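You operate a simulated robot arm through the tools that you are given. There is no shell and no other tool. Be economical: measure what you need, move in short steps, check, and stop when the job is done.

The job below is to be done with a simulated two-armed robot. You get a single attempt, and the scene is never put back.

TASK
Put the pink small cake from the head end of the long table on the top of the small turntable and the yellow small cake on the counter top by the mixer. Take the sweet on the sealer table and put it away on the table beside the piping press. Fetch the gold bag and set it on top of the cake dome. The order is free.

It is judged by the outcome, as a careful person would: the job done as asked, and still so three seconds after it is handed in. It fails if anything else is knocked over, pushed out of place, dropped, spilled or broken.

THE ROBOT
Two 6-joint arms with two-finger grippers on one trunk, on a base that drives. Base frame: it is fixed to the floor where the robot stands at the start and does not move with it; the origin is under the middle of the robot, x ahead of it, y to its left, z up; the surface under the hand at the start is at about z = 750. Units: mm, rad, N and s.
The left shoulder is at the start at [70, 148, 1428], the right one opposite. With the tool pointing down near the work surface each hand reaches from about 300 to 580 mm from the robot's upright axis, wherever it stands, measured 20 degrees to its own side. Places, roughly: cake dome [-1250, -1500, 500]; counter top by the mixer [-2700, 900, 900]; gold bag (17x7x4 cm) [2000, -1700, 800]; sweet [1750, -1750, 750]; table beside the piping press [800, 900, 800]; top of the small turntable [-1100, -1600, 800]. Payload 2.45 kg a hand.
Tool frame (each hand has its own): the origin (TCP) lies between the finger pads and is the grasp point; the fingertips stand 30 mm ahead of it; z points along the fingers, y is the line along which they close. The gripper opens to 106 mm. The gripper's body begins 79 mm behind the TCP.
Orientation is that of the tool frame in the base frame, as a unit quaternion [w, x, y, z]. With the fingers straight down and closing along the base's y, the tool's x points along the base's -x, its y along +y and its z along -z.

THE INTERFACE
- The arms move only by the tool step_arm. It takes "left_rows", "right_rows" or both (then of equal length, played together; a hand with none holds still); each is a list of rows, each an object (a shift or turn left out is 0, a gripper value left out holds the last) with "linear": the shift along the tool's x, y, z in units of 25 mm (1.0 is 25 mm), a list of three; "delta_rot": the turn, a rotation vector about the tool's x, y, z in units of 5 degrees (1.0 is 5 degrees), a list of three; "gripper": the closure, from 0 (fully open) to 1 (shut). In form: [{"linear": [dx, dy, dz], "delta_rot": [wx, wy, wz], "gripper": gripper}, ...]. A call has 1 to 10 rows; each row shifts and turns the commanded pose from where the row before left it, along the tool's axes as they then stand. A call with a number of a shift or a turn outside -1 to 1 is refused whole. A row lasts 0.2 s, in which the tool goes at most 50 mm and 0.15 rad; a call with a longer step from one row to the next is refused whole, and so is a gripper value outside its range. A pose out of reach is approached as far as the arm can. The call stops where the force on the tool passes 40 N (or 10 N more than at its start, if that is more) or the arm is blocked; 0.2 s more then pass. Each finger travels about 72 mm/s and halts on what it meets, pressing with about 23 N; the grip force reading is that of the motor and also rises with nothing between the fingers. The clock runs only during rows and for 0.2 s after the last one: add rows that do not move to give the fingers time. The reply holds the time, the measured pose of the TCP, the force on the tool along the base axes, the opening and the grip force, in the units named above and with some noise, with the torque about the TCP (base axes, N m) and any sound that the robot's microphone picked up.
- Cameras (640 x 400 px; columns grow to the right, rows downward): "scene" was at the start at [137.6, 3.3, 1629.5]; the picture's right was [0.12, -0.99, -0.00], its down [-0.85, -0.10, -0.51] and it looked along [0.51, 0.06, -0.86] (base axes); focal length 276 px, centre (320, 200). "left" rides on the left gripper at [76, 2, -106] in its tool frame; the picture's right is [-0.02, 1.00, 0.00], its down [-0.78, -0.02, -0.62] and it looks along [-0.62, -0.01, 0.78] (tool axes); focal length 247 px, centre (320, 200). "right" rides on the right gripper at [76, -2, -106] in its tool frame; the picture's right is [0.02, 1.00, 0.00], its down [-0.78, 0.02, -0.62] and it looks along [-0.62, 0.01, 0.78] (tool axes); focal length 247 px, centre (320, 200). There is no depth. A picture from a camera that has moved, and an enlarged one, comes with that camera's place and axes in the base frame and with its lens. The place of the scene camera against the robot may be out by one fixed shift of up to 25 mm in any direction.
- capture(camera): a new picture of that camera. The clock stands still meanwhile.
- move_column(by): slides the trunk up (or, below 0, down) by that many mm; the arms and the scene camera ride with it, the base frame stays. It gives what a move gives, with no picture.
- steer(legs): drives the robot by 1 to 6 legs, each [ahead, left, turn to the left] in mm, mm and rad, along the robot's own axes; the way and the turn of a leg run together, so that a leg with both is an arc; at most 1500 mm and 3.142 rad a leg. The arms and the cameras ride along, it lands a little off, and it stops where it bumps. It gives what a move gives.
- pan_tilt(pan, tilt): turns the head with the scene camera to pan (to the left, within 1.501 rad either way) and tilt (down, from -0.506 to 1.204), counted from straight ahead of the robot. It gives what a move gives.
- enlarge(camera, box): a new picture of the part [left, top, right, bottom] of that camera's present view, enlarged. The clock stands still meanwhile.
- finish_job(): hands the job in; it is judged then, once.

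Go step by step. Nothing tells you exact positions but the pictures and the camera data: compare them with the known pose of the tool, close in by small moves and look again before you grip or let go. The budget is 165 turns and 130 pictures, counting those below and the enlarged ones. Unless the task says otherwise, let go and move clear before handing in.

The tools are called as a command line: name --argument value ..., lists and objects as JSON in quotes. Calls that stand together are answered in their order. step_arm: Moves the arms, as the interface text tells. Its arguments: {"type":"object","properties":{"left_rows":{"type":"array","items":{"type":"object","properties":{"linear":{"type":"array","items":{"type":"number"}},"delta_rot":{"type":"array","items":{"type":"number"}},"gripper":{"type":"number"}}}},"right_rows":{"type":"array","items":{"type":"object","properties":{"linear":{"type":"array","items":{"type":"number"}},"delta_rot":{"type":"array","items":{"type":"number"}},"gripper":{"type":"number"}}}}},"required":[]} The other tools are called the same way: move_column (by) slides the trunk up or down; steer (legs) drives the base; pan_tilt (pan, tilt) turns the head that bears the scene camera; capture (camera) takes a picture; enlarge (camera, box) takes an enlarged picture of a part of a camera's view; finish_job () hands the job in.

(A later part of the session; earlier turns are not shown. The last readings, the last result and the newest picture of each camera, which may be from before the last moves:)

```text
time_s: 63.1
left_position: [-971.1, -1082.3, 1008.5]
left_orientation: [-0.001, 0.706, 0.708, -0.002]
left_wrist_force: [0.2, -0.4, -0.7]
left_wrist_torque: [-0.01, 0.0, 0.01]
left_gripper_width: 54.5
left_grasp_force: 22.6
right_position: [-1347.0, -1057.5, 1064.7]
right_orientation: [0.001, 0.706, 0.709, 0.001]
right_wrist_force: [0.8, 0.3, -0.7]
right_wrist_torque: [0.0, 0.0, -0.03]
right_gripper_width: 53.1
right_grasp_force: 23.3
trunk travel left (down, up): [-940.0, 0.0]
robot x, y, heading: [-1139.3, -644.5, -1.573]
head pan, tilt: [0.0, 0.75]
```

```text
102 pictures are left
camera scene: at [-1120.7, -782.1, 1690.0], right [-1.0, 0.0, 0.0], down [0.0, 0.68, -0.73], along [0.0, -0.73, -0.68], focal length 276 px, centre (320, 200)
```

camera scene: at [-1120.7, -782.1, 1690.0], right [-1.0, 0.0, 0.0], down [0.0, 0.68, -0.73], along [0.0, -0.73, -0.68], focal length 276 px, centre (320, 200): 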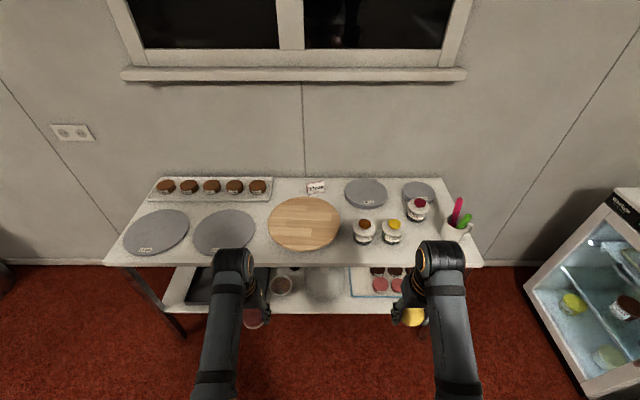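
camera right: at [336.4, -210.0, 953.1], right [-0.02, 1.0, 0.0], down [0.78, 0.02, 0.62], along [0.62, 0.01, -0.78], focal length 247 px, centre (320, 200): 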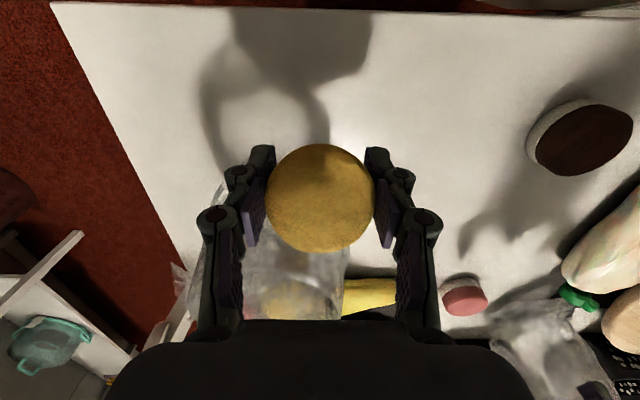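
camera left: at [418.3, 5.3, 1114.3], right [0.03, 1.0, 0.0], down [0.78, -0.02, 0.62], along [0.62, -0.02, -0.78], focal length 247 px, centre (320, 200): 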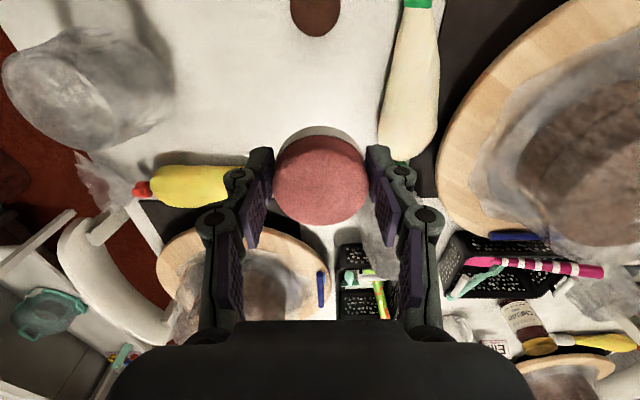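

I enlarge the view of the table to verify which object is the turntable and how the dome stands.

enlarge --camera "scene" --box '[100, 160, 500, 340]'

```text
1.60 times, centred on (300, 250) of scene
camera zoom: at [-1120.7, -782.1, 1690.0], right [-1.0, 0.0, 0.0], down [0.0, 0.68, -0.73], along [0.0, -0.73, -0.68], focal length 442 px, centre (352, 120)
```

zoom: 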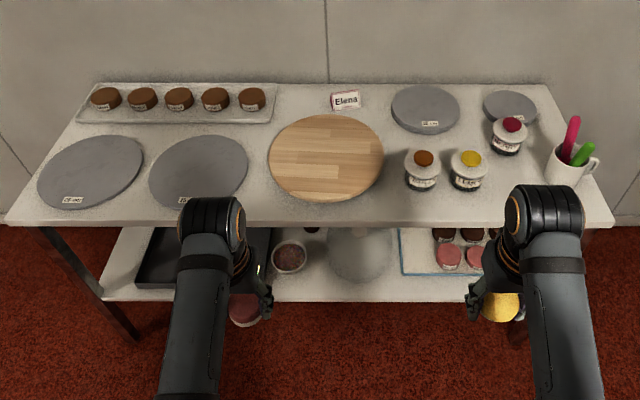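

The wooden turntable is centred near (-1056, -1567). I drive 415 mm ahead and lower the trunk a bit.

steer --legs '[[415, 0, 0]]'

move_column --by -60

capture --camera "left"

capture --camera "right"

```text
time_s: 65.7
left_position: [-971.1, -1500.9, 1010.2]
left_orientation: [-0.001, 0.707, 0.707, -0.002]
left_wrist_force: [0.8, 0.2, 0.6]
left_wrist_torque: [0.01, 0.02, 0.0]
left_gripper_width: 54.0
left_grasp_force: 22.9
right_position: [-1346.8, -1475.5, 1064.9]
right_orientation: [0.002, 0.707, 0.707, -0.001]
right_wrist_force: [0.6, -0.4, -0.5]
right_wrist_torque: [-0.01, 0.03, 0.04]
right_gripper_width: 53.3
right_grasp_force: 23.0
trunk travel left (down, up): [-940.0, 0.0]
robot x, y, heading: [-1140.9, -1062.0, -1.568]
head pan, tilt: [0.0, 0.75]
```

```text
time_s: 66.7
left_position: [-972.1, -1500.3, 949.6]
left_orientation: [-0.001, 0.707, 0.707, -0.001]
left_wrist_force: [-0.4, -0.2, -1.1]
left_wrist_torque: [-0.02, 0.0, -0.01]
left_gripper_width: 54.2
left_grasp_force: 23.0
right_position: [-1346.9, -1476.4, 1006.0]
right_orientation: [0.001, 0.707, 0.707, 0.0]
right_wrist_force: [-0.4, 0.2, 0.1]
right_wrist_torque: [0.0, 0.0, 0.02]
right_gripper_width: 53.0
right_grasp_force: 23.4
trunk travel left (down, up): [-880.0, 60.0]
robot x, y, heading: [-1144.9, -1061.7, -1.568]
head pan, tilt: [0.0, 0.75]
```

```text
100 pictures are left
camera left: at [-968.5, -1425.8, 1054.5], right [1.0, -0.02, 0.0], down [-0.02, -0.78, 0.62], along [-0.02, -0.62, -0.78], focal length 247 px, centre (320, 200)
```

left: 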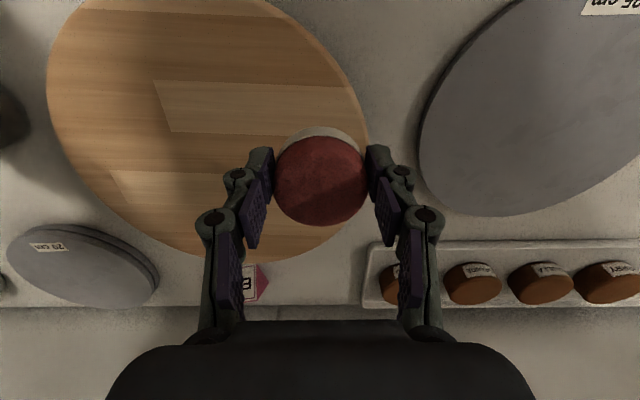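

```text
99 pictures are left
camera right: at [-1349.5, -1399.8, 1112.2], right [1.0, 0.02, 0.0], down [0.02, -0.78, 0.62], along [0.02, -0.62, -0.78], focal length 247 px, centre (320, 200)
```

right: 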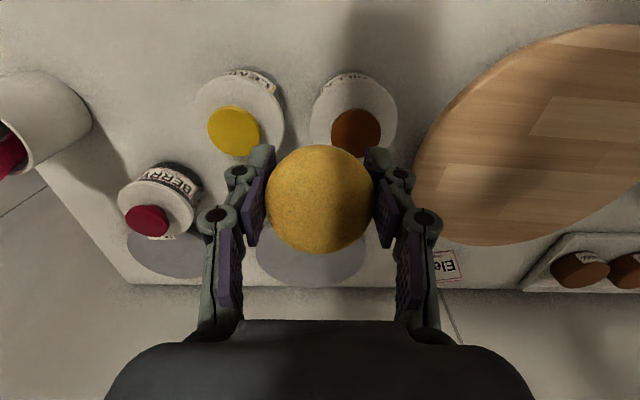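

I move the left hand to over the turntable's middle and descend partway.

step_arm --left_rows '[{"linear": [-0.5, -0.85, 0]}, {"linear": [-0.5, -0.85, 0]}, {"linear": [-0.5, -0.85, 0.4]}, {"linear": [-0.6, -0.85, 0.6]}, {"linear": [0, 0, 0.8]}, {"linear": [0, 0, 0.6]}, {}, {}, {}]'

capture --camera "left"

pan_tilt --pan 0.15 --tilt 1.1

capture --camera "scene"

```text
time_s: 67.6
left_position: [-965.0, -1543.7, 908.5]
left_orientation: [0.044, 0.694, 0.717, 0.057]
left_wrist_force: [-0.1, -0.3, -0.4]
left_wrist_torque: [0.02, -0.02, -0.01]
left_gripper_width: 54.2
left_grasp_force: 23.3
right_position: [-1347.5, -1478.2, 1005.3]
right_orientation: [0.001, 0.706, 0.708, 0.001]
right_wrist_force: [0.0, 0.2, -0.3]
right_wrist_torque: [0.0, -0.01, -0.02]
right_gripper_width: 53.3
right_grasp_force: 23.3
trunk travel left (down, up): [-880.0, 60.0]
robot x, y, heading: [-1141.6, -1065.3, -1.566]
head pan, tilt: [0.0, 0.75]
stopped in row 4 (left hand): the arm was blocked; the commanded pose is now the measured one
```

```text
98 pictures are left
camera left: at [-979.3, -1470.6, 1012.8], right [0.99, 0.01, 0.14], down [-0.08, -0.8, 0.6], along [0.12, -0.6, -0.79], focal length 247 px, centre (320, 200)
```

left: 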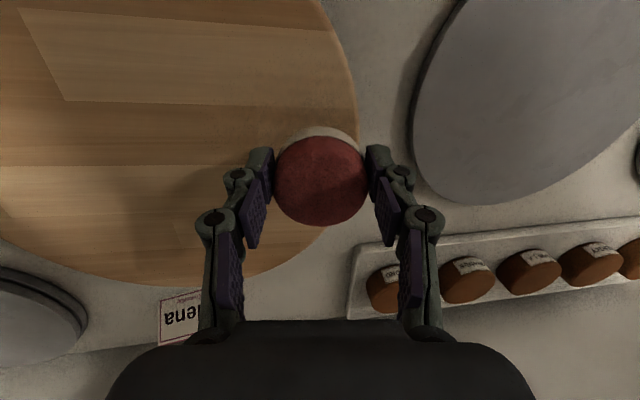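

```text
time_s: 68.5
left_position: [-963.9, -1542.1, 906.6]
left_orientation: [0.044, 0.694, 0.717, 0.057]
left_wrist_force: [0.0, -0.2, 0.1]
left_wrist_torque: [0.01, 0.0, -0.01]
left_gripper_width: 54.3
left_grasp_force: 23.6
right_position: [-1347.1, -1475.6, 1005.4]
right_orientation: [0.001, 0.707, 0.707, -0.001]
right_wrist_force: [0.2, -0.2, 0.6]
right_wrist_torque: [-0.03, -0.01, -0.01]
right_gripper_width: 53.1
right_grasp_force: 23.3
trunk travel left (down, up): [-880.0, 60.0]
robot x, y, heading: [-1138.7, -1062.9, -1.569]
head pan, tilt: [0.15, 1.1]
```

```text
97 pictures are left
camera scene: at [-1110.2, -1179.9, 1604.3], right [-0.99, -0.15, 0.0], down [-0.13, 0.88, -0.45], along [0.07, -0.45, -0.89], focal length 276 px, centre (320, 200)
```

scene: 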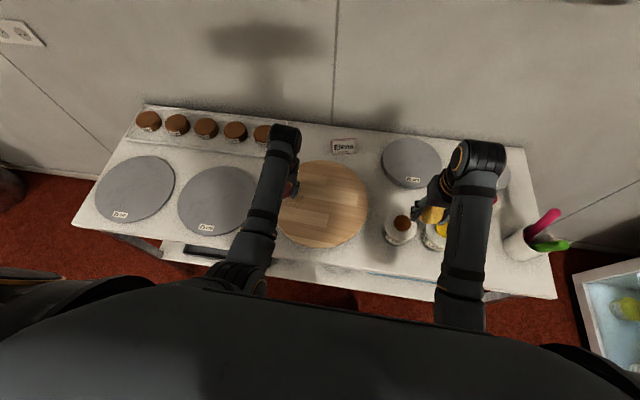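

The arm lagged and got blocked moving inward sideways; better to straighten the left hand and shift the base instead.

step_arm --left_rows '[{"delta_rot": [0.4, -0.05, 0.09]}, {"delta_rot": [0.4, -0.05, 0.09]}, {"delta_rot": [0.4, -0.05, 0.09]}, {"delta_rot": [0.4, -0.05, 0.09]}, {}, {}]'

steer --legs '[[0, -95, 0]]'

capture --camera "left"

```text
time_s: 69.9
left_position: [-966.4, -1542.1, 906.5]
left_orientation: [0.0, 0.707, 0.708, 0.001]
left_wrist_force: [0.6, 0.3, -0.2]
left_wrist_torque: [0.0, -0.01, 0.0]
left_gripper_width: 54.5
left_grasp_force: 22.7
right_position: [-1348.2, -1476.2, 1004.6]
right_orientation: [0.002, 0.706, 0.708, -0.001]
right_wrist_force: [0.5, 0.4, 0.0]
right_wrist_torque: [0.0, 0.0, -0.03]
right_gripper_width: 53.2
right_grasp_force: 23.3
trunk travel left (down, up): [-880.0, 60.0]
robot x, y, heading: [-1141.4, -1064.3, -1.57]
head pan, tilt: [0.15, 1.1]
```

```text
time_s: 71.0
left_position: [-1060.3, -1543.5, 906.8]
left_orientation: [0.0, 0.706, 0.708, 0.0]
left_wrist_force: [-0.6, 0.0, 0.6]
left_wrist_torque: [-0.01, 0.0, 0.01]
left_gripper_width: 54.4
left_grasp_force: 23.3
right_position: [-1441.6, -1476.7, 1005.4]
right_orientation: [0.001, 0.707, 0.708, -0.001]
right_wrist_force: [0.2, -0.4, -0.4]
right_wrist_torque: [0.01, 0.04, 0.0]
right_gripper_width: 53.4
right_grasp_force: 23.5
trunk travel left (down, up): [-880.0, 60.0]
robot x, y, heading: [-1235.2, -1063.7, -1.572]
head pan, tilt: [0.15, 1.1]
```

```text
96 pictures are left
camera left: at [-1057.7, -1467.6, 1012.5], right [1.0, -0.02, 0.0], down [-0.02, -0.78, 0.62], along [-0.01, -0.62, -0.78], focal length 247 px, centre (320, 200)
```

left: 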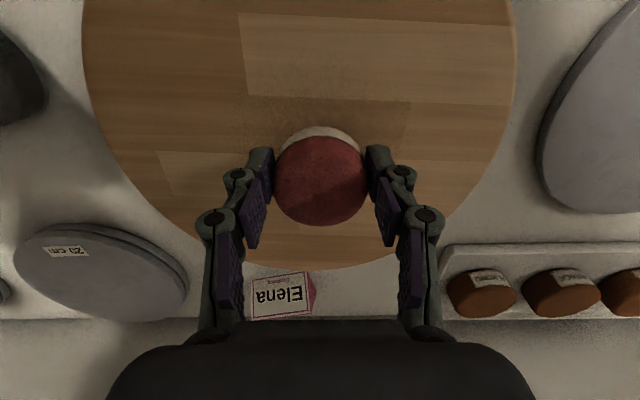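

Cake is over the turntable centre. Turntable top is estimated at about 812, so I descend to TCP ~860 and then feel my way.

step_arm --left_rows '[{"linear": [0, 0, 0.5]}, {"linear": [0, 0, 0.5]}, {"linear": [0, 0, 0.4]}, {"linear": [0, 0, 0.2]}, {"linear": [0, 0, 0.2]}, {}, {}]'

capture --camera "left"

```text
time_s: 72.1
left_position: [-1060.2, -1541.5, 871.2]
left_orientation: [0.002, 0.706, 0.708, 0.0]
left_wrist_force: [3.6, 7.4, 18.7]
left_wrist_torque: [0.26, 0.29, -0.03]
left_gripper_width: 54.2
left_grasp_force: 23.4
right_position: [-1443.6, -1474.9, 1006.6]
right_orientation: [0.002, 0.706, 0.708, 0.0]
right_wrist_force: [-0.5, -0.1, -0.9]
right_wrist_torque: [-0.01, -0.03, -0.03]
right_gripper_width: 53.1
right_grasp_force: 23.2
trunk travel left (down, up): [-880.0, 60.0]
robot x, y, heading: [-1235.8, -1058.8, -1.563]
head pan, tilt: [0.15, 1.1]
stopped in row 5 (left hand): the force on the tool passed its limit at 52 N (the readings are from after the stop); the commanded pose is now the measured one
```

```text
95 pictures are left
camera left: at [-1059.3, -1466.7, 975.7], right [1.0, -0.02, 0.0], down [-0.02, -0.78, 0.62], along [-0.01, -0.62, -0.78], focal length 247 px, centre (320, 200)
```

left: 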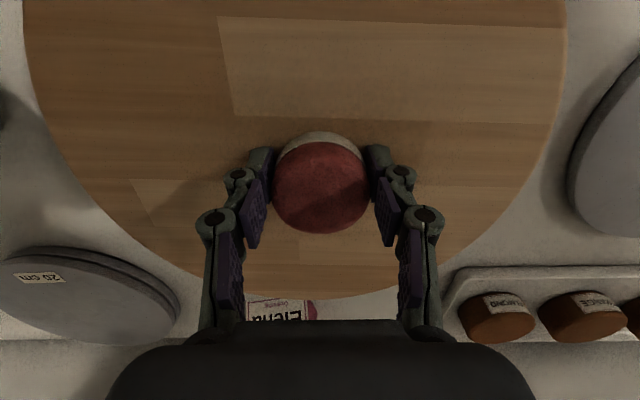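

Contact at TCP 871: the cake sits on the turntable. I relieve the press slightly, open, and rise.

step_arm --left_rows '[{"linear": [0, 0, -0.06]}, {"gripper": 0.45}, {"gripper": 0.32}, {}, {}, {"linear": [0, 0, -0.5]}, {"linear": [0, 0, -1]}, {"linear": [0, 0, -1]}, {}]'

capture --camera "left"

```text
time_s: 74.1
left_position: [-1060.3, -1545.1, 932.1]
left_orientation: [0.0, 0.705, 0.709, 0.001]
left_wrist_force: [1.1, -0.4, -0.4]
left_wrist_torque: [0.0, 0.01, -0.01]
left_gripper_width: 71.8
left_grasp_force: 0.0
right_position: [-1443.0, -1475.8, 1005.3]
right_orientation: [0.002, 0.706, 0.708, 0.0]
right_wrist_force: [-0.5, 0.6, -0.2]
right_wrist_torque: [-0.03, 0.02, -0.01]
right_gripper_width: 53.3
right_grasp_force: 23.2
trunk travel left (down, up): [-880.0, 60.0]
robot x, y, heading: [-1234.0, -1061.7, -1.565]
head pan, tilt: [0.15, 1.1]
```

```text
94 pictures are left
camera left: at [-1057.6, -1469.5, 1036.7], right [1.0, -0.02, 0.0], down [-0.02, -0.78, 0.62], along [-0.01, -0.62, -0.78], focal length 247 px, centre (320, 200)
```

left: 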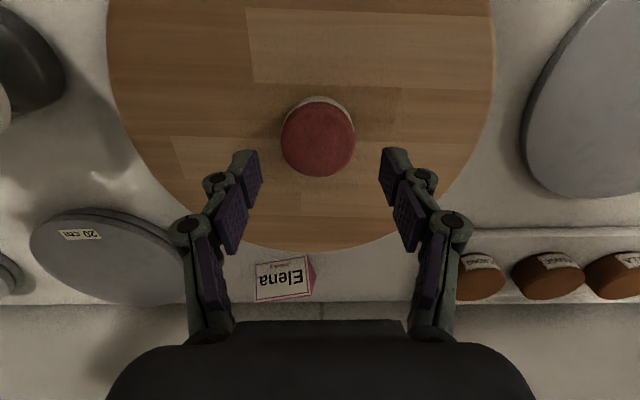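

Pink cake is standing on the turntable. I raise, back away, turn to face the counter and look at the route.

move_column --by 60

steer --legs '[[-420, 0, 0], [0, 0, -1.575]]'

pan_tilt --pan -0.8 --tilt 0.55

capture --camera "scene"

```text
time_s: 75.1
left_position: [-1059.3, -1546.0, 991.9]
left_orientation: [0.001, 0.706, 0.708, 0.001]
left_wrist_force: [-0.1, -0.1, 0.8]
left_wrist_torque: [-0.02, 0.0, -0.02]
left_gripper_width: 72.1
left_grasp_force: 0.0
right_position: [-1442.6, -1477.8, 1065.7]
right_orientation: [0.001, 0.706, 0.708, 0.0]
right_wrist_force: [-0.1, -0.2, -1.0]
right_wrist_torque: [0.0, -0.01, 0.01]
right_gripper_width: 53.2
right_grasp_force: 23.0
trunk travel left (down, up): [-940.0, 0.0]
robot x, y, heading: [-1236.2, -1063.6, -1.569]
head pan, tilt: [0.15, 1.1]
```

```text
time_s: 81.5
left_position: [-1719.8, -821.2, 991.9]
left_orientation: [0.0, 1.0, -0.004, -0.001]
left_wrist_force: [-0.4, 0.6, -0.4]
left_wrist_torque: [-0.01, 0.0, -0.01]
left_gripper_width: 72.2
left_grasp_force: 0.1
right_position: [-1647.6, -440.1, 1065.4]
right_orientation: [0.001, 1.0, -0.004, 0.0]
right_wrist_force: [0.6, -0.2, -0.7]
right_wrist_torque: [0.03, -0.01, 0.02]
right_gripper_width: 53.2
right_grasp_force: 22.9
trunk travel left (down, up): [-940.0, 0.0]
robot x, y, heading: [-1236.3, -650.5, 3.137]
head pan, tilt: [0.15, 1.1]
```

```text
time_s: 82.7
left_position: [-1719.3, -821.0, 991.3]
left_orientation: [0.001, 1.0, -0.004, 0.0]
left_wrist_force: [0.2, -0.3, 0.2]
left_wrist_torque: [0.04, 0.0, -0.02]
left_gripper_width: 72.0
left_grasp_force: 0.1
right_position: [-1648.7, -439.3, 1064.9]
right_orientation: [0.001, 1.0, -0.004, 0.0]
right_wrist_force: [0.3, -0.2, -0.5]
right_wrist_torque: [0.02, -0.02, -0.03]
right_gripper_width: 53.2
right_grasp_force: 23.3
trunk travel left (down, up): [-940.0, 0.0]
robot x, y, heading: [-1238.1, -653.3, 3.131]
head pan, tilt: [-0.799, 0.55]
```

```text
93 pictures are left
camera scene: at [-1328.9, -589.9, 1707.3], right [0.72, 0.69, 0.0], down [0.36, -0.38, -0.85], along [-0.59, 0.62, -0.52], focal length 276 px, centre (320, 200)
```

scene: 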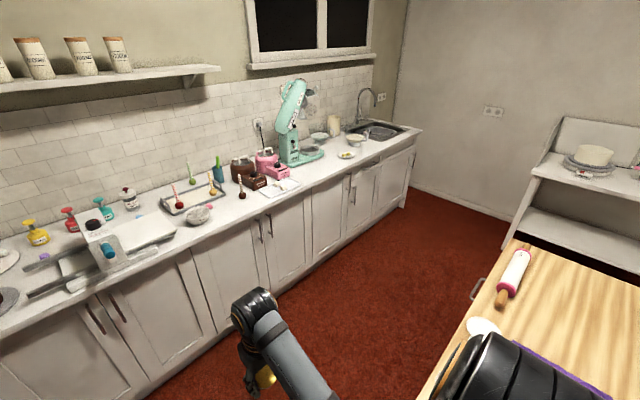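

Route is clear between the work table (edge x≈-1370) and the counter (front x≈-2430). I drive to x≈-1900, then sideways to y≈580 and look.

steer --legs '[[662, 0, 0.008], [0, -1230, 0]]'

pan_tilt --pan -0.3 --tilt 0.7

capture --camera "scene"

```text
time_s: 88.0
left_position: [-2364.3, -624.1, 988.8]
left_orientation: [0.012, 1.0, 0.001, 0.003]
left_wrist_force: [15.0, -22.5, -8.9]
left_wrist_torque: [1.12, 0.97, -0.61]
left_gripper_width: 64.4
left_grasp_force: 0.2
right_position: [-2294.7, -233.2, 1065.3]
right_orientation: [0.002, 1.0, -0.003, 0.0]
right_wrist_force: [-1.2, 0.1, -1.2]
right_wrist_torque: [-0.12, -0.04, -0.02]
right_gripper_width: 53.4
right_grasp_force: 23.4
trunk travel left (down, up): [-940.0, 0.0]
robot x, y, heading: [-1884.7, -439.7, 3.132]
head pan, tilt: [-0.799, 0.55]
stopped in leg 2: the force on the tool passed its limit at 65 N (the readings are from after the stop); the commanded pose is now the measured one
```

```text
time_s: 89.0
left_position: [-2365.8, -625.2, 990.3]
left_orientation: [0.008, 1.0, 0.0, -0.001]
left_wrist_force: [8.1, -18.7, -8.1]
left_wrist_torque: [0.93, 0.51, -0.34]
left_gripper_width: 65.0
left_grasp_force: 0.0
right_position: [-2294.7, -237.7, 1066.4]
right_orientation: [-0.001, 1.0, -0.004, -0.001]
right_wrist_force: [0.6, 0.5, -0.7]
right_wrist_torque: [-0.02, 0.01, 0.0]
right_gripper_width: 53.2
right_grasp_force: 23.4
trunk travel left (down, up): [-940.0, 0.0]
robot x, y, heading: [-1886.7, -444.8, 3.138]
head pan, tilt: [-0.3, 0.7]
```

```text
92 pictures are left
camera scene: at [-1992.5, -427.8, 1694.4], right [0.3, 0.95, 0.0], down [0.61, -0.19, -0.77], along [-0.73, 0.23, -0.64], focal length 276 px, centre (320, 200)
```

scene: 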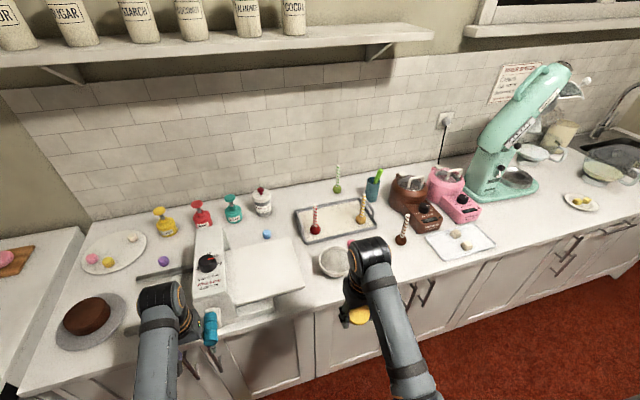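

The left hand bumped the dough sheeter's handle. I back off sideways then away and check it.

steer --legs '[[0, 40, 0], [-250, 0, 0]]'

capture --camera "scene"

```text
time_s: 91.3
left_position: [-2122.7, -660.5, 989.9]
left_orientation: [0.008, 1.0, -0.002, -0.001]
left_wrist_force: [-0.3, 0.1, -0.8]
left_wrist_torque: [0.01, 0.02, 0.01]
left_gripper_width: 72.2
left_grasp_force: 0.0
right_position: [-2049.0, -271.1, 1063.8]
right_orientation: [0.0, 1.0, -0.004, 0.0]
right_wrist_force: [0.4, 0.5, -0.4]
right_wrist_torque: [-0.03, -0.02, 0.0]
right_gripper_width: 53.2
right_grasp_force: 22.6
trunk travel left (down, up): [-940.0, 0.0]
robot x, y, heading: [-1636.7, -485.8, 3.136]
head pan, tilt: [-0.3, 0.7]
```

```text
91 pictures are left
camera scene: at [-1749.9, -462.2, 1693.9], right [0.3, 0.95, 0.0], down [0.62, -0.2, -0.76], along [-0.73, 0.23, -0.65], focal length 276 px, centre (320, 200)
```

scene: 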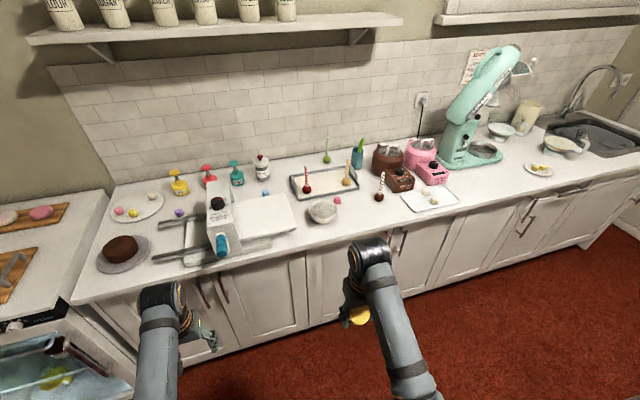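

The sheeter appears not to have shifted. I now pass with the hands clear of the counter, at x≈-1740, to y≈580.

steer --legs '[[105, 0, 0], [0, -1060, 0]]'

capture --camera "scene"

```text
time_s: 97.5
left_position: [-2213.3, 395.2, 990.6]
left_orientation: [0.009, 1.0, -0.002, -0.001]
left_wrist_force: [-0.1, 0.0, -0.4]
left_wrist_torque: [0.03, -0.01, -0.02]
left_gripper_width: 71.9
left_grasp_force: 0.1
right_position: [-2141.4, 782.1, 1065.1]
right_orientation: [0.001, 1.0, -0.004, -0.001]
right_wrist_force: [-0.3, -0.3, 0.8]
right_wrist_torque: [0.01, 0.0, -0.02]
right_gripper_width: 53.0
right_grasp_force: 23.0
trunk travel left (down, up): [-940.0, 0.0]
robot x, y, heading: [-1731.1, 576.7, 3.134]
head pan, tilt: [-0.3, 0.7]
```

```text
90 pictures are left
camera scene: at [-1839.9, 592.6, 1694.2], right [0.3, 0.95, 0.0], down [0.61, -0.2, -0.76], along [-0.73, 0.23, -0.64], focal length 276 px, centre (320, 200)
```

scene: 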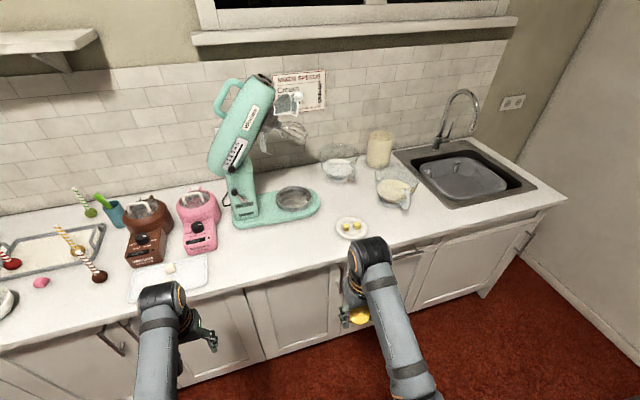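

Free counter spot in front of the mixer is at about (-2510, 700), between the mixer base and the front edge. I retract the left hand, extend the right, and drive in.

step_arm --left_rows '[{"linear": [0.7, 0, 0]}, {"linear": [0.7, 0, 0]}, {"linear": [0.7, 0, 0]}, {"linear": [0.7, 0, 0]}, {"linear": [0.4, 0, 0]}, {}, {}]' --right_rows '[{"linear": [-0.7, 0, 0.4]}, {"linear": [-0.7, 0, 0.4]}, {"linear": [-0.7, 0, 0.4]}, {"linear": [-0.7, 0, 0.4]}, {"linear": [-0.4, 0, 0]}, {}, {}]'

steer --legs '[[0, 80, 0], [250, 0, 0]]'

capture --camera "right"

pan_tilt --pan 0 --tilt 0.9

capture --camera "scene"

```text
time_s: 99.1
left_position: [-2133.4, 393.7, 990.2]
left_orientation: [0.009, 1.0, -0.002, -0.002]
left_wrist_force: [0.0, 0.8, -0.2]
left_wrist_torque: [0.03, -0.01, -0.01]
left_gripper_width: 71.9
left_grasp_force: 0.0
right_position: [-2219.7, 784.2, 1025.1]
right_orientation: [0.001, 1.0, -0.004, 0.0]
right_wrist_force: [0.0, 0.2, -0.4]
right_wrist_torque: [-0.05, 0.02, -0.01]
right_gripper_width: 53.2
right_grasp_force: 22.9
trunk travel left (down, up): [-940.0, 0.0]
robot x, y, heading: [-1726.8, 574.6, 3.136]
head pan, tilt: [-0.3, 0.7]
```

```text
time_s: 101.5
left_position: [-2376.3, 315.7, 990.2]
left_orientation: [0.009, 1.0, -0.002, -0.002]
left_wrist_force: [-0.1, -0.6, 0.2]
left_wrist_torque: [0.04, 0.01, -0.02]
left_gripper_width: 72.0
left_grasp_force: 0.1
right_position: [-2463.1, 704.8, 1026.2]
right_orientation: [0.001, 1.0, -0.005, -0.002]
right_wrist_force: [0.1, 0.1, -0.4]
right_wrist_torque: [0.01, 0.01, 0.01]
right_gripper_width: 53.2
right_grasp_force: 23.3
trunk travel left (down, up): [-940.0, 0.0]
robot x, y, heading: [-1971.7, 494.9, 3.137]
head pan, tilt: [-0.3, 0.7]
```

```text
89 pictures are left
camera right: at [-2385.9, 706.4, 1133.5], right [0.01, -1.0, 0.0], down [-0.78, -0.01, 0.62], along [-0.62, -0.01, -0.78], focal length 247 px, centre (320, 200)
```

right: 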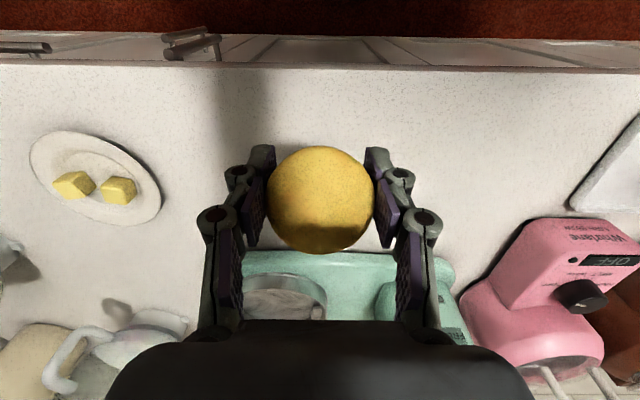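

```text
time_s: 102.3
left_position: [-2378.1, 316.2, 988.5]
left_orientation: [0.009, 1.0, -0.001, -0.002]
left_wrist_force: [0.3, 0.6, -0.8]
left_wrist_torque: [0.03, 0.04, -0.02]
left_gripper_width: 72.2
left_grasp_force: 0.0
right_position: [-2465.4, 706.5, 1026.2]
right_orientation: [0.002, 1.0, -0.005, 0.0]
right_wrist_force: [0.0, 0.1, 0.3]
right_wrist_torque: [-0.01, -0.02, 0.01]
right_gripper_width: 53.1
right_grasp_force: 23.0
trunk travel left (down, up): [-940.0, 0.0]
robot x, y, heading: [-1971.9, 493.5, 3.133]
head pan, tilt: [0.0, 0.901]
```

```text
88 pictures are left
camera scene: at [-2080.1, 490.4, 1678.0], right [0.01, 1.0, 0.0], down [0.78, -0.01, -0.62], along [-0.62, 0.01, -0.78], focal length 276 px, centre (320, 200)
```

scene: 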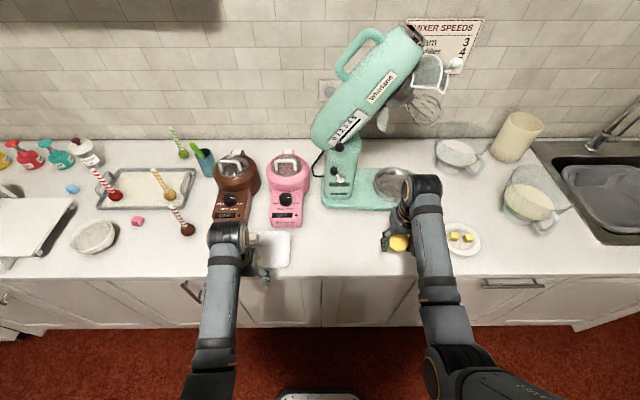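

I extend over the mid-gap (x≈-2522) and descend partway.

step_arm --right_rows '[{"linear": [-0.6, 0, 0]}, {"linear": [-0.6, 0, 0.3]}, {"linear": [-0.6, 0, 0.5]}, {"linear": [-0.5, 0, 0.5]}, {"linear": [0, 0, 0.6]}, {"linear": [0, 0, 0.5]}, {}, {}]'

capture --camera "right"

```text
time_s: 104.1
left_position: [-2378.7, 316.1, 989.5]
left_orientation: [0.009, 1.0, -0.003, -0.001]
left_wrist_force: [0.3, -0.5, 0.8]
left_wrist_torque: [-0.02, 0.01, 0.0]
left_gripper_width: 72.4
left_grasp_force: 0.0
right_position: [-2521.1, 707.6, 963.9]
right_orientation: [0.001, 1.0, -0.004, 0.0]
right_wrist_force: [-0.8, -0.3, -0.1]
right_wrist_torque: [0.01, 0.01, -0.01]
right_gripper_width: 53.0
right_grasp_force: 23.0
trunk travel left (down, up): [-940.0, 0.0]
robot x, y, heading: [-1972.5, 488.8, 3.129]
head pan, tilt: [0.0, 0.901]
```

```text
87 pictures are left
camera right: at [-2445.4, 708.5, 1070.6], right [0.01, -1.0, 0.0], down [-0.78, -0.01, 0.62], along [-0.62, -0.01, -0.78], focal length 247 px, centre (320, 200)
```

right: 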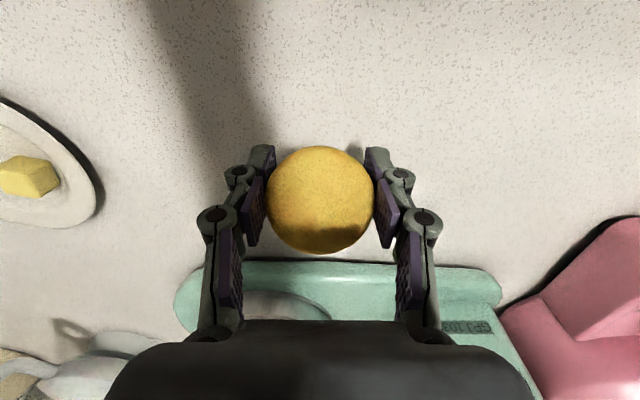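

Clear gap to the mixer base. I descend in small steps until contact.

step_arm --right_rows '[{"linear": [0, 0, 0.2]}, {"linear": [0, 0, 0.2]}, {"linear": [0, 0, 0.15]}, {"linear": [0, 0, 0.15]}, {"linear": [0, 0, 0.1]}, {"linear": [0, 0, 0.1]}, {}]'

```text
time_s: 105.7
left_position: [-2377.3, 315.7, 989.8]
left_orientation: [0.009, 1.0, -0.002, -0.002]
left_wrist_force: [-0.6, -0.9, -0.1]
left_wrist_torque: [0.0, 0.0, -0.01]
left_gripper_width: 72.0
left_grasp_force: 0.1
right_position: [-2521.8, 705.0, 943.0]
right_orientation: [0.001, 1.0, -0.004, 0.0]
right_wrist_force: [0.3, -0.3, 0.8]
right_wrist_torque: [0.01, -0.02, -0.02]
right_gripper_width: 53.2
right_grasp_force: 22.9
trunk travel left (down, up): [-940.0, 0.0]
robot x, y, heading: [-1974.1, 492.8, 3.133]
head pan, tilt: [0.0, 0.901]
```

step_arm --right_rows '[{"linear": [0, 0, 0.1]}, {"linear": [0, 0, 0.1]}, {"linear": [0, 0, 0.1]}, {"linear": [0, 0, 0.1]}, {}]'

capture --camera "right"

```text
time_s: 106.9
left_position: [-2377.8, 315.5, 990.6]
left_orientation: [0.009, 1.0, -0.002, -0.002]
left_wrist_force: [-0.3, 0.7, -0.2]
left_wrist_torque: [-0.05, 0.02, 0.04]
left_gripper_width: 72.2
left_grasp_force: 0.2
right_position: [-2521.2, 706.2, 932.5]
right_orientation: [0.001, 1.0, -0.004, -0.001]
right_wrist_force: [0.1, -0.2, -0.6]
right_wrist_torque: [-0.01, 0.0, 0.02]
right_gripper_width: 53.0
right_grasp_force: 22.7
trunk travel left (down, up): [-940.0, 0.0]
robot x, y, heading: [-1974.2, 491.7, 3.135]
head pan, tilt: [0.0, 0.901]
```

```text
86 pictures are left
camera right: at [-2445.1, 706.9, 1039.8], right [0.01, -1.0, 0.0], down [-0.78, -0.01, 0.62], along [-0.62, -0.01, -0.78], focal length 247 px, centre (320, 200)
```

right: 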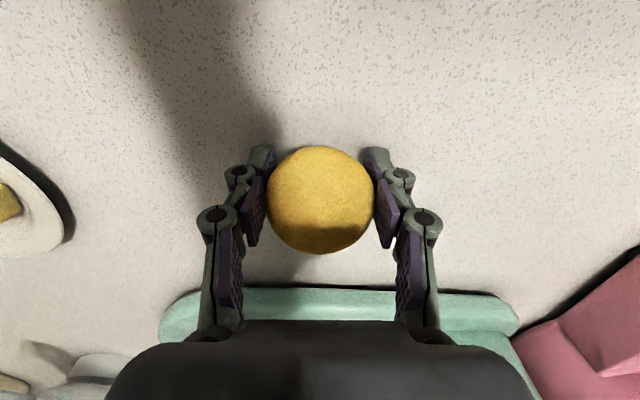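

No contact yet; keep descending in small steps.

step_arm --right_rows '[{"linear": [0, 0, 0.12]}, {"linear": [0, 0, 0.12]}, {"linear": [0, 0, 0.12]}, {"linear": [0, 0, 0.12]}, {"linear": [0, 0, 0.12]}, {}]'

```text
time_s: 108.0
left_position: [-2373.2, 315.2, 992.1]
left_orientation: [0.009, 1.0, -0.002, -0.003]
left_wrist_force: [-1.0, -0.2, 0.2]
left_wrist_torque: [0.0, -0.01, -0.03]
left_gripper_width: 72.0
left_grasp_force: 0.0
right_position: [-2522.8, 706.0, 928.5]
right_orientation: [0.0, 1.0, -0.004, -0.006]
right_wrist_force: [13.0, -0.3, 24.0]
right_wrist_torque: [0.06, -0.66, -0.05]
right_gripper_width: 53.2
right_grasp_force: 22.9
trunk travel left (down, up): [-940.0, 0.0]
robot x, y, heading: [-1968.7, 494.4, 3.133]
head pan, tilt: [0.0, 0.901]
stopped in row 5 (right hand): the force on the tool passed its limit at 43 N (the readings are from after the stop); the commanded pose is now the measured one
```

Contact. I relieve, open, and rise straight up.

step_arm --right_rows '[{"linear": [0, 0, -0.06]}, {"gripper": 0.45}, {"gripper": 0.32}, {}, {}, {"linear": [0, 0, -0.5]}, {"linear": [0, 0, -1]}, {"linear": [0, 0, -1]}, {"linear": [0, 0, -1]}, {}]'

capture --camera "right"

```text
time_s: 110.2
left_position: [-2376.8, 315.8, 990.3]
left_orientation: [0.009, 1.0, -0.002, -0.002]
left_wrist_force: [0.4, -0.1, 0.3]
left_wrist_torque: [0.01, 0.02, -0.02]
left_gripper_width: 72.1
left_grasp_force: 0.1
right_position: [-2524.5, 706.7, 1013.3]
right_orientation: [0.001, 1.0, -0.005, -0.005]
right_wrist_force: [0.5, 0.2, -0.3]
right_wrist_torque: [0.02, -0.05, 0.02]
right_gripper_width: 71.8
right_grasp_force: 0.1
trunk travel left (down, up): [-940.0, 0.0]
robot x, y, heading: [-1974.2, 491.6, 3.137]
head pan, tilt: [0.0, 0.901]
```

```text
85 pictures are left
camera right: at [-2447.8, 708.3, 1118.6], right [0.01, -1.0, 0.0], down [-0.78, -0.01, 0.63], along [-0.63, -0.01, -0.78], focal length 247 px, centre (320, 200)
```

right: 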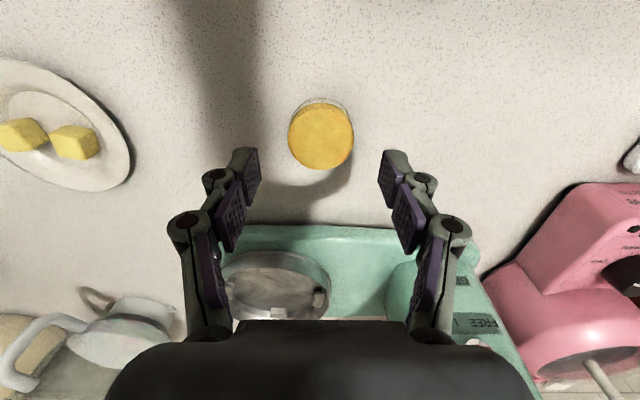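

Yellow cake is placed. I back away and retrace the aisle, then face the -y wall and travel towards the sealer table.

steer --legs '[[-240, 0, 0], [0, 1140, 0], [-500, 0, 0], [0, 0, 1.575], [0, 1400, 0]]'

pan_tilt --pan 0.8 --tilt 0.55

capture --camera "scene"

```text
time_s: 130.5
left_position: [367.2, -1023.1, 990.3]
left_orientation: [0.008, 0.681, 0.733, 0.005]
left_wrist_force: [-0.8, 0.6, -0.6]
left_wrist_torque: [0.01, -0.01, -0.04]
left_gripper_width: 72.3
left_grasp_force: 0.0
right_position: [-11.5, -1200.1, 1011.3]
right_orientation: [0.004, 0.682, 0.731, -0.003]
right_wrist_force: [0.7, 0.6, -0.4]
right_wrist_torque: [-0.01, -0.01, -0.01]
right_gripper_width: 72.0
right_grasp_force: 0.0
trunk travel left (down, up): [-940.0, 0.0]
robot x, y, heading: [161.8, -633.0, -1.501]
head pan, tilt: [0.0, 0.901]
```

```text
time_s: 131.7
left_position: [367.5, -1022.9, 990.4]
left_orientation: [0.008, 0.681, 0.733, 0.007]
left_wrist_force: [-0.6, 0.1, 0.1]
left_wrist_torque: [0.02, 0.02, 0.01]
left_gripper_width: 72.3
left_grasp_force: 0.0
right_position: [-11.1, -1200.9, 1011.2]
right_orientation: [0.004, 0.682, 0.731, -0.003]
right_wrist_force: [0.0, 0.1, 0.2]
right_wrist_torque: [0.03, -0.01, 0.0]
right_gripper_width: 71.9
right_grasp_force: 0.0
trunk travel left (down, up): [-940.0, 0.0]
robot x, y, heading: [153.2, -632.3, -1.5]
head pan, tilt: [0.799, 0.55]
```

```text
84 pictures are left
camera scene: at [250.5, -746.2, 1707.3], right [-0.65, -0.76, 0.0], down [-0.4, 0.34, -0.85], along [0.65, -0.55, -0.52], focal length 276 px, centre (320, 200)
```

scene: 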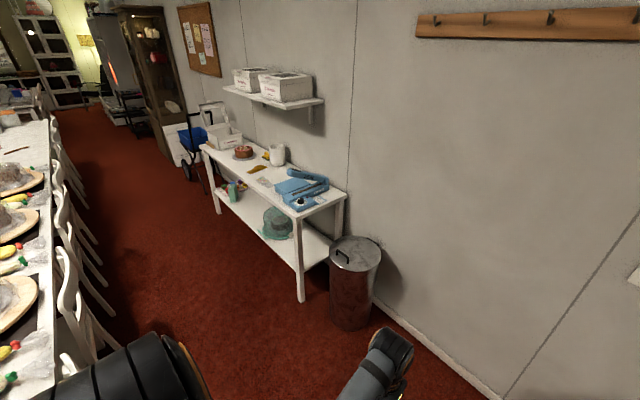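

Aisle is clear. I drive to in front of the sealer table.

steer --legs '[[330, 0, -0.07], [0, 1430, 0]]'

pan_tilt --pan 0.2 --tilt 0.8

capture --camera "scene"

```text
time_s: 140.5
left_position: [1777.2, -1330.8, 990.3]
left_orientation: [0.008, 0.69, 0.724, 0.005]
left_wrist_force: [-0.4, -0.6, -0.8]
left_wrist_torque: [-0.02, 0.02, -0.01]
left_gripper_width: 72.3
left_grasp_force: 0.1
right_position: [1394.6, -1497.3, 1013.1]
right_orientation: [0.004, 0.691, 0.723, -0.003]
right_wrist_force: [-0.2, 0.2, 1.2]
right_wrist_torque: [-0.03, 0.03, -0.05]
right_gripper_width: 72.0
right_grasp_force: 0.1
trunk travel left (down, up): [-940.0, 0.0]
robot x, y, heading: [1580.8, -937.0, -1.524]
head pan, tilt: [0.799, 0.55]
```

```text
time_s: 141.5
left_position: [1778.9, -1329.7, 990.3]
left_orientation: [0.008, 0.69, 0.724, 0.005]
left_wrist_force: [0.1, -0.3, 0.2]
left_wrist_torque: [0.03, -0.04, 0.04]
left_gripper_width: 72.2
left_grasp_force: 0.0
right_position: [1394.8, -1497.7, 1012.0]
right_orientation: [0.004, 0.692, 0.722, -0.003]
right_wrist_force: [-0.1, 0.6, 0.9]
right_wrist_torque: [-0.01, 0.0, -0.01]
right_gripper_width: 71.9
right_grasp_force: 0.0
trunk travel left (down, up): [-940.0, 0.0]
robot x, y, heading: [1575.9, -934.8, -1.524]
head pan, tilt: [0.201, 0.799]
```

```text
83 pictures are left
camera scene: at [1620.8, -1068.7, 1686.0], right [-0.97, -0.24, 0.0], down [-0.17, 0.7, -0.7], along [0.17, -0.68, -0.72], focal length 276 px, centre (320, 200)
```

scene: 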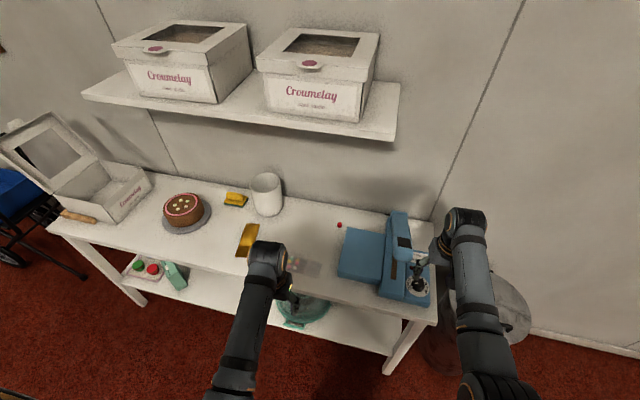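

enlarge --camera "scene" --box '[140, 150, 460, 350]'

capture --camera "left"

capture --camera "right"

```text
2.00 times, centred on (300, 250) of scene
camera zoom: at [1620.8, -1068.7, 1686.0], right [-0.97, -0.24, 0.0], down [-0.17, 0.7, -0.7], along [0.17, -0.68, -0.72], focal length 553 px, centre (360, 100)
```

zoom: 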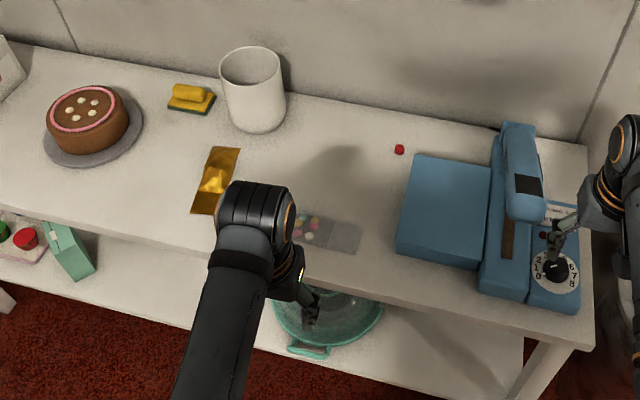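

```text
81 pictures are left
camera left: at [1774.6, -1254.8, 1094.8], right [1.0, 0.03, 0.02], down [0.01, -0.78, 0.62], along [0.03, -0.62, -0.78], focal length 247 px, centre (320, 200)
```

left: 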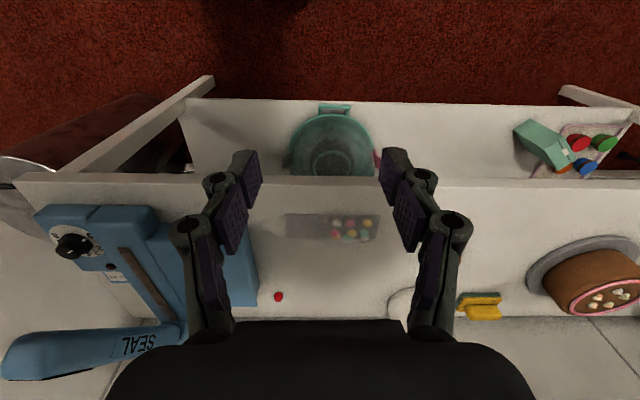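

```text
80 pictures are left
camera right: at [1388.9, -1420.8, 1118.4], right [1.0, 0.07, 0.0], down [0.05, -0.78, 0.63], along [0.04, -0.63, -0.78], focal length 247 px, centre (320, 200)
```

right: 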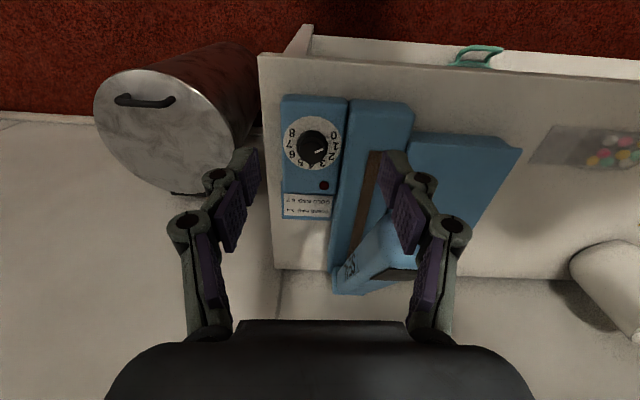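

The red sweet is near (1700, -1800) and the gold bag near (2060, -1630). Standing at x≈1890 puts the right hand on the sweet and the left on the bag; I drive there.

steer --legs '[[0, 0, -0.047], [0, 312, 0], [240, 0, 0]]'

capture --camera "left"

capture --camera "right"

```text
time_s: 145.4
left_position: [2077.4, -1581.0, 990.2]
left_orientation: [0.009, 0.702, 0.712, 0.004]
left_wrist_force: [-0.3, 1.1, -0.2]
left_wrist_torque: [-0.01, -0.01, 0.0]
left_gripper_width: 72.0
left_grasp_force: 0.1
right_position: [1687.6, -1736.4, 1012.7]
right_orientation: [0.005, 0.704, 0.711, -0.002]
right_wrist_force: [-0.6, 0.7, 0.6]
right_wrist_torque: [0.01, 0.02, 0.0]
right_gripper_width: 72.3
right_grasp_force: 0.2
trunk travel left (down, up): [-940.0, 0.0]
robot x, y, heading: [1892.6, -1180.5, -1.565]
head pan, tilt: [0.201, 0.799]
```

```text
79 pictures are left
camera left: at [2077.0, -1506.4, 1095.3], right [1.0, -0.01, 0.02], down [-0.02, -0.78, 0.62], along [0.01, -0.62, -0.78], focal length 247 px, centre (320, 200)
```

left: 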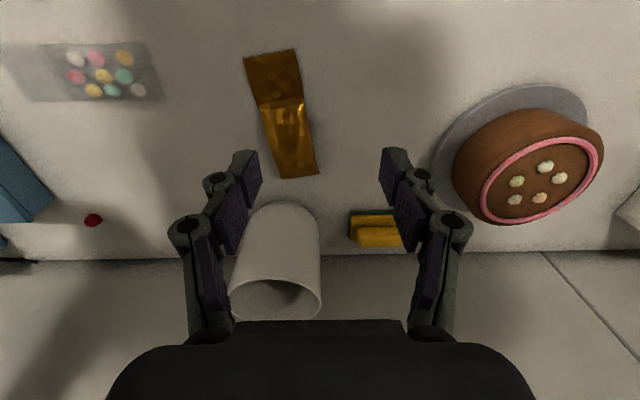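

```text
78 pictures are left
camera right: at [1685.7, -1658.7, 1119.2], right [1.0, 0.03, 0.0], down [0.02, -0.78, 0.63], along [0.02, -0.63, -0.78], focal length 247 px, centre (320, 200)
```

right: 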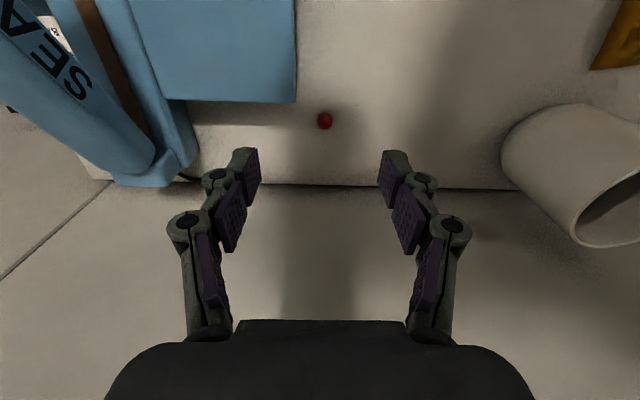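

Ball at (1698, -1798), with clear room for the fingers. I drive in 85 mm, line up the right hand, and lower the trunk.

steer --legs '[[80, 0, 0]]'

step_arm --right_rows '[{"linear": [0.4, 0.2, 0], "gripper": 0.5}, {"linear": [0.3, 0.2, 0]}, {}, {}]'

move_column --by -110

capture --camera "right"

```text
time_s: 146.5
left_position: [2076.0, -1657.9, 990.9]
left_orientation: [0.008, 0.703, 0.711, 0.004]
left_wrist_force: [0.2, 0.7, -0.1]
left_wrist_torque: [-0.07, 0.0, -0.01]
left_gripper_width: 72.0
left_grasp_force: 0.0
right_position: [1689.5, -1811.7, 1014.4]
right_orientation: [0.006, 0.704, 0.71, -0.004]
right_wrist_force: [0.0, 1.1, -0.2]
right_wrist_torque: [-0.05, 0.02, -0.01]
right_gripper_width: 72.3
right_grasp_force: 0.1
trunk travel left (down, up): [-940.0, 0.0]
robot x, y, heading: [1893.5, -1258.5, -1.565]
head pan, tilt: [0.201, 0.799]
```

```text
time_s: 147.5
left_position: [2077.1, -1662.8, 989.3]
left_orientation: [0.007, 0.703, 0.711, 0.006]
left_wrist_force: [-0.1, -0.6, 0.7]
left_wrist_torque: [-0.01, 0.01, 0.01]
left_gripper_width: 72.1
left_grasp_force: 0.0
right_position: [1698.9, -1798.2, 1010.8]
right_orientation: [0.004, 0.704, 0.71, -0.002]
right_wrist_force: [0.0, 0.0, 0.0]
right_wrist_torque: [0.01, -0.01, 0.0]
right_gripper_width: 53.0
right_grasp_force: 0.1
trunk travel left (down, up): [-940.0, 0.0]
robot x, y, heading: [1898.2, -1262.5, -1.56]
head pan, tilt: [0.201, 0.799]
```

```text
time_s: 148.9
left_position: [2077.7, -1662.0, 879.4]
left_orientation: [0.007, 0.703, 0.712, 0.006]
left_wrist_force: [-1.4, -1.0, -0.1]
left_wrist_torque: [0.01, 0.01, 0.0]
left_gripper_width: 72.2
left_grasp_force: 0.1
right_position: [1698.4, -1797.3, 902.1]
right_orientation: [0.004, 0.704, 0.711, -0.002]
right_wrist_force: [0.1, -0.6, 0.6]
right_wrist_torque: [-0.01, 0.03, 0.02]
right_gripper_width: 52.9
right_grasp_force: 0.0
trunk travel left (down, up): [-830.0, 110.0]
robot x, y, heading: [1893.5, -1260.1, -1.563]
head pan, tilt: [0.201, 0.799]
```

```text
77 pictures are left
camera right: at [1696.1, -1721.3, 1008.2], right [1.0, 0.03, 0.0], down [0.02, -0.78, 0.63], along [0.02, -0.63, -0.78], focal length 247 px, centre (320, 200)
```

right: 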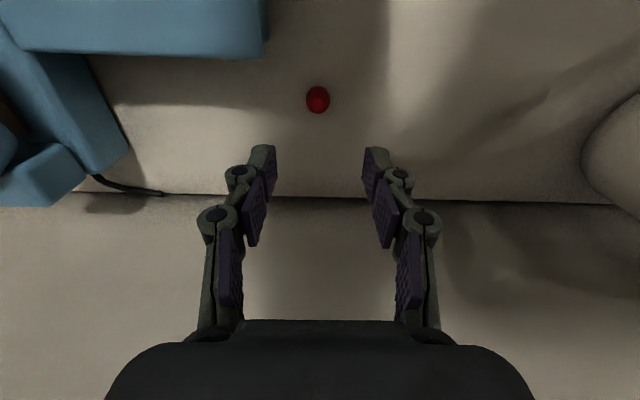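

Aligned. Descend to about 805 and look again.

step_arm --right_rows '[{"linear": [0, 0, 0.8]}, {"linear": [0, 0, 0.8]}, {"linear": [0, 0, 0.8]}, {"linear": [0, 0, 0.8]}, {"linear": [0, 0, 0.6]}, {}, {}]'

capture --camera "right"

```text
time_s: 150.5
left_position: [2077.4, -1661.3, 879.0]
left_orientation: [0.008, 0.702, 0.712, 0.005]
left_wrist_force: [0.0, -0.5, 0.4]
left_wrist_torque: [-0.05, 0.0, 0.02]
left_gripper_width: 72.3
left_grasp_force: 0.1
right_position: [1700.6, -1799.3, 806.8]
right_orientation: [0.004, 0.704, 0.71, -0.005]
right_wrist_force: [-0.8, -0.1, 14.1]
right_wrist_torque: [0.13, 0.07, 0.03]
right_gripper_width: 54.2
right_grasp_force: 0.3
trunk travel left (down, up): [-830.0, 110.0]
robot x, y, heading: [1892.1, -1261.7, -1.564]
head pan, tilt: [0.201, 0.799]
```

```text
76 pictures are left
camera right: at [1696.8, -1721.7, 913.8], right [1.0, 0.03, 0.0], down [0.02, -0.78, 0.63], along [0.02, -0.63, -0.78], focal length 247 px, centre (320, 200)
```

right: 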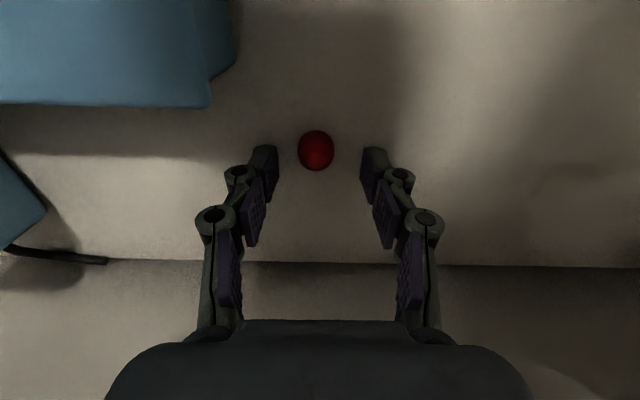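

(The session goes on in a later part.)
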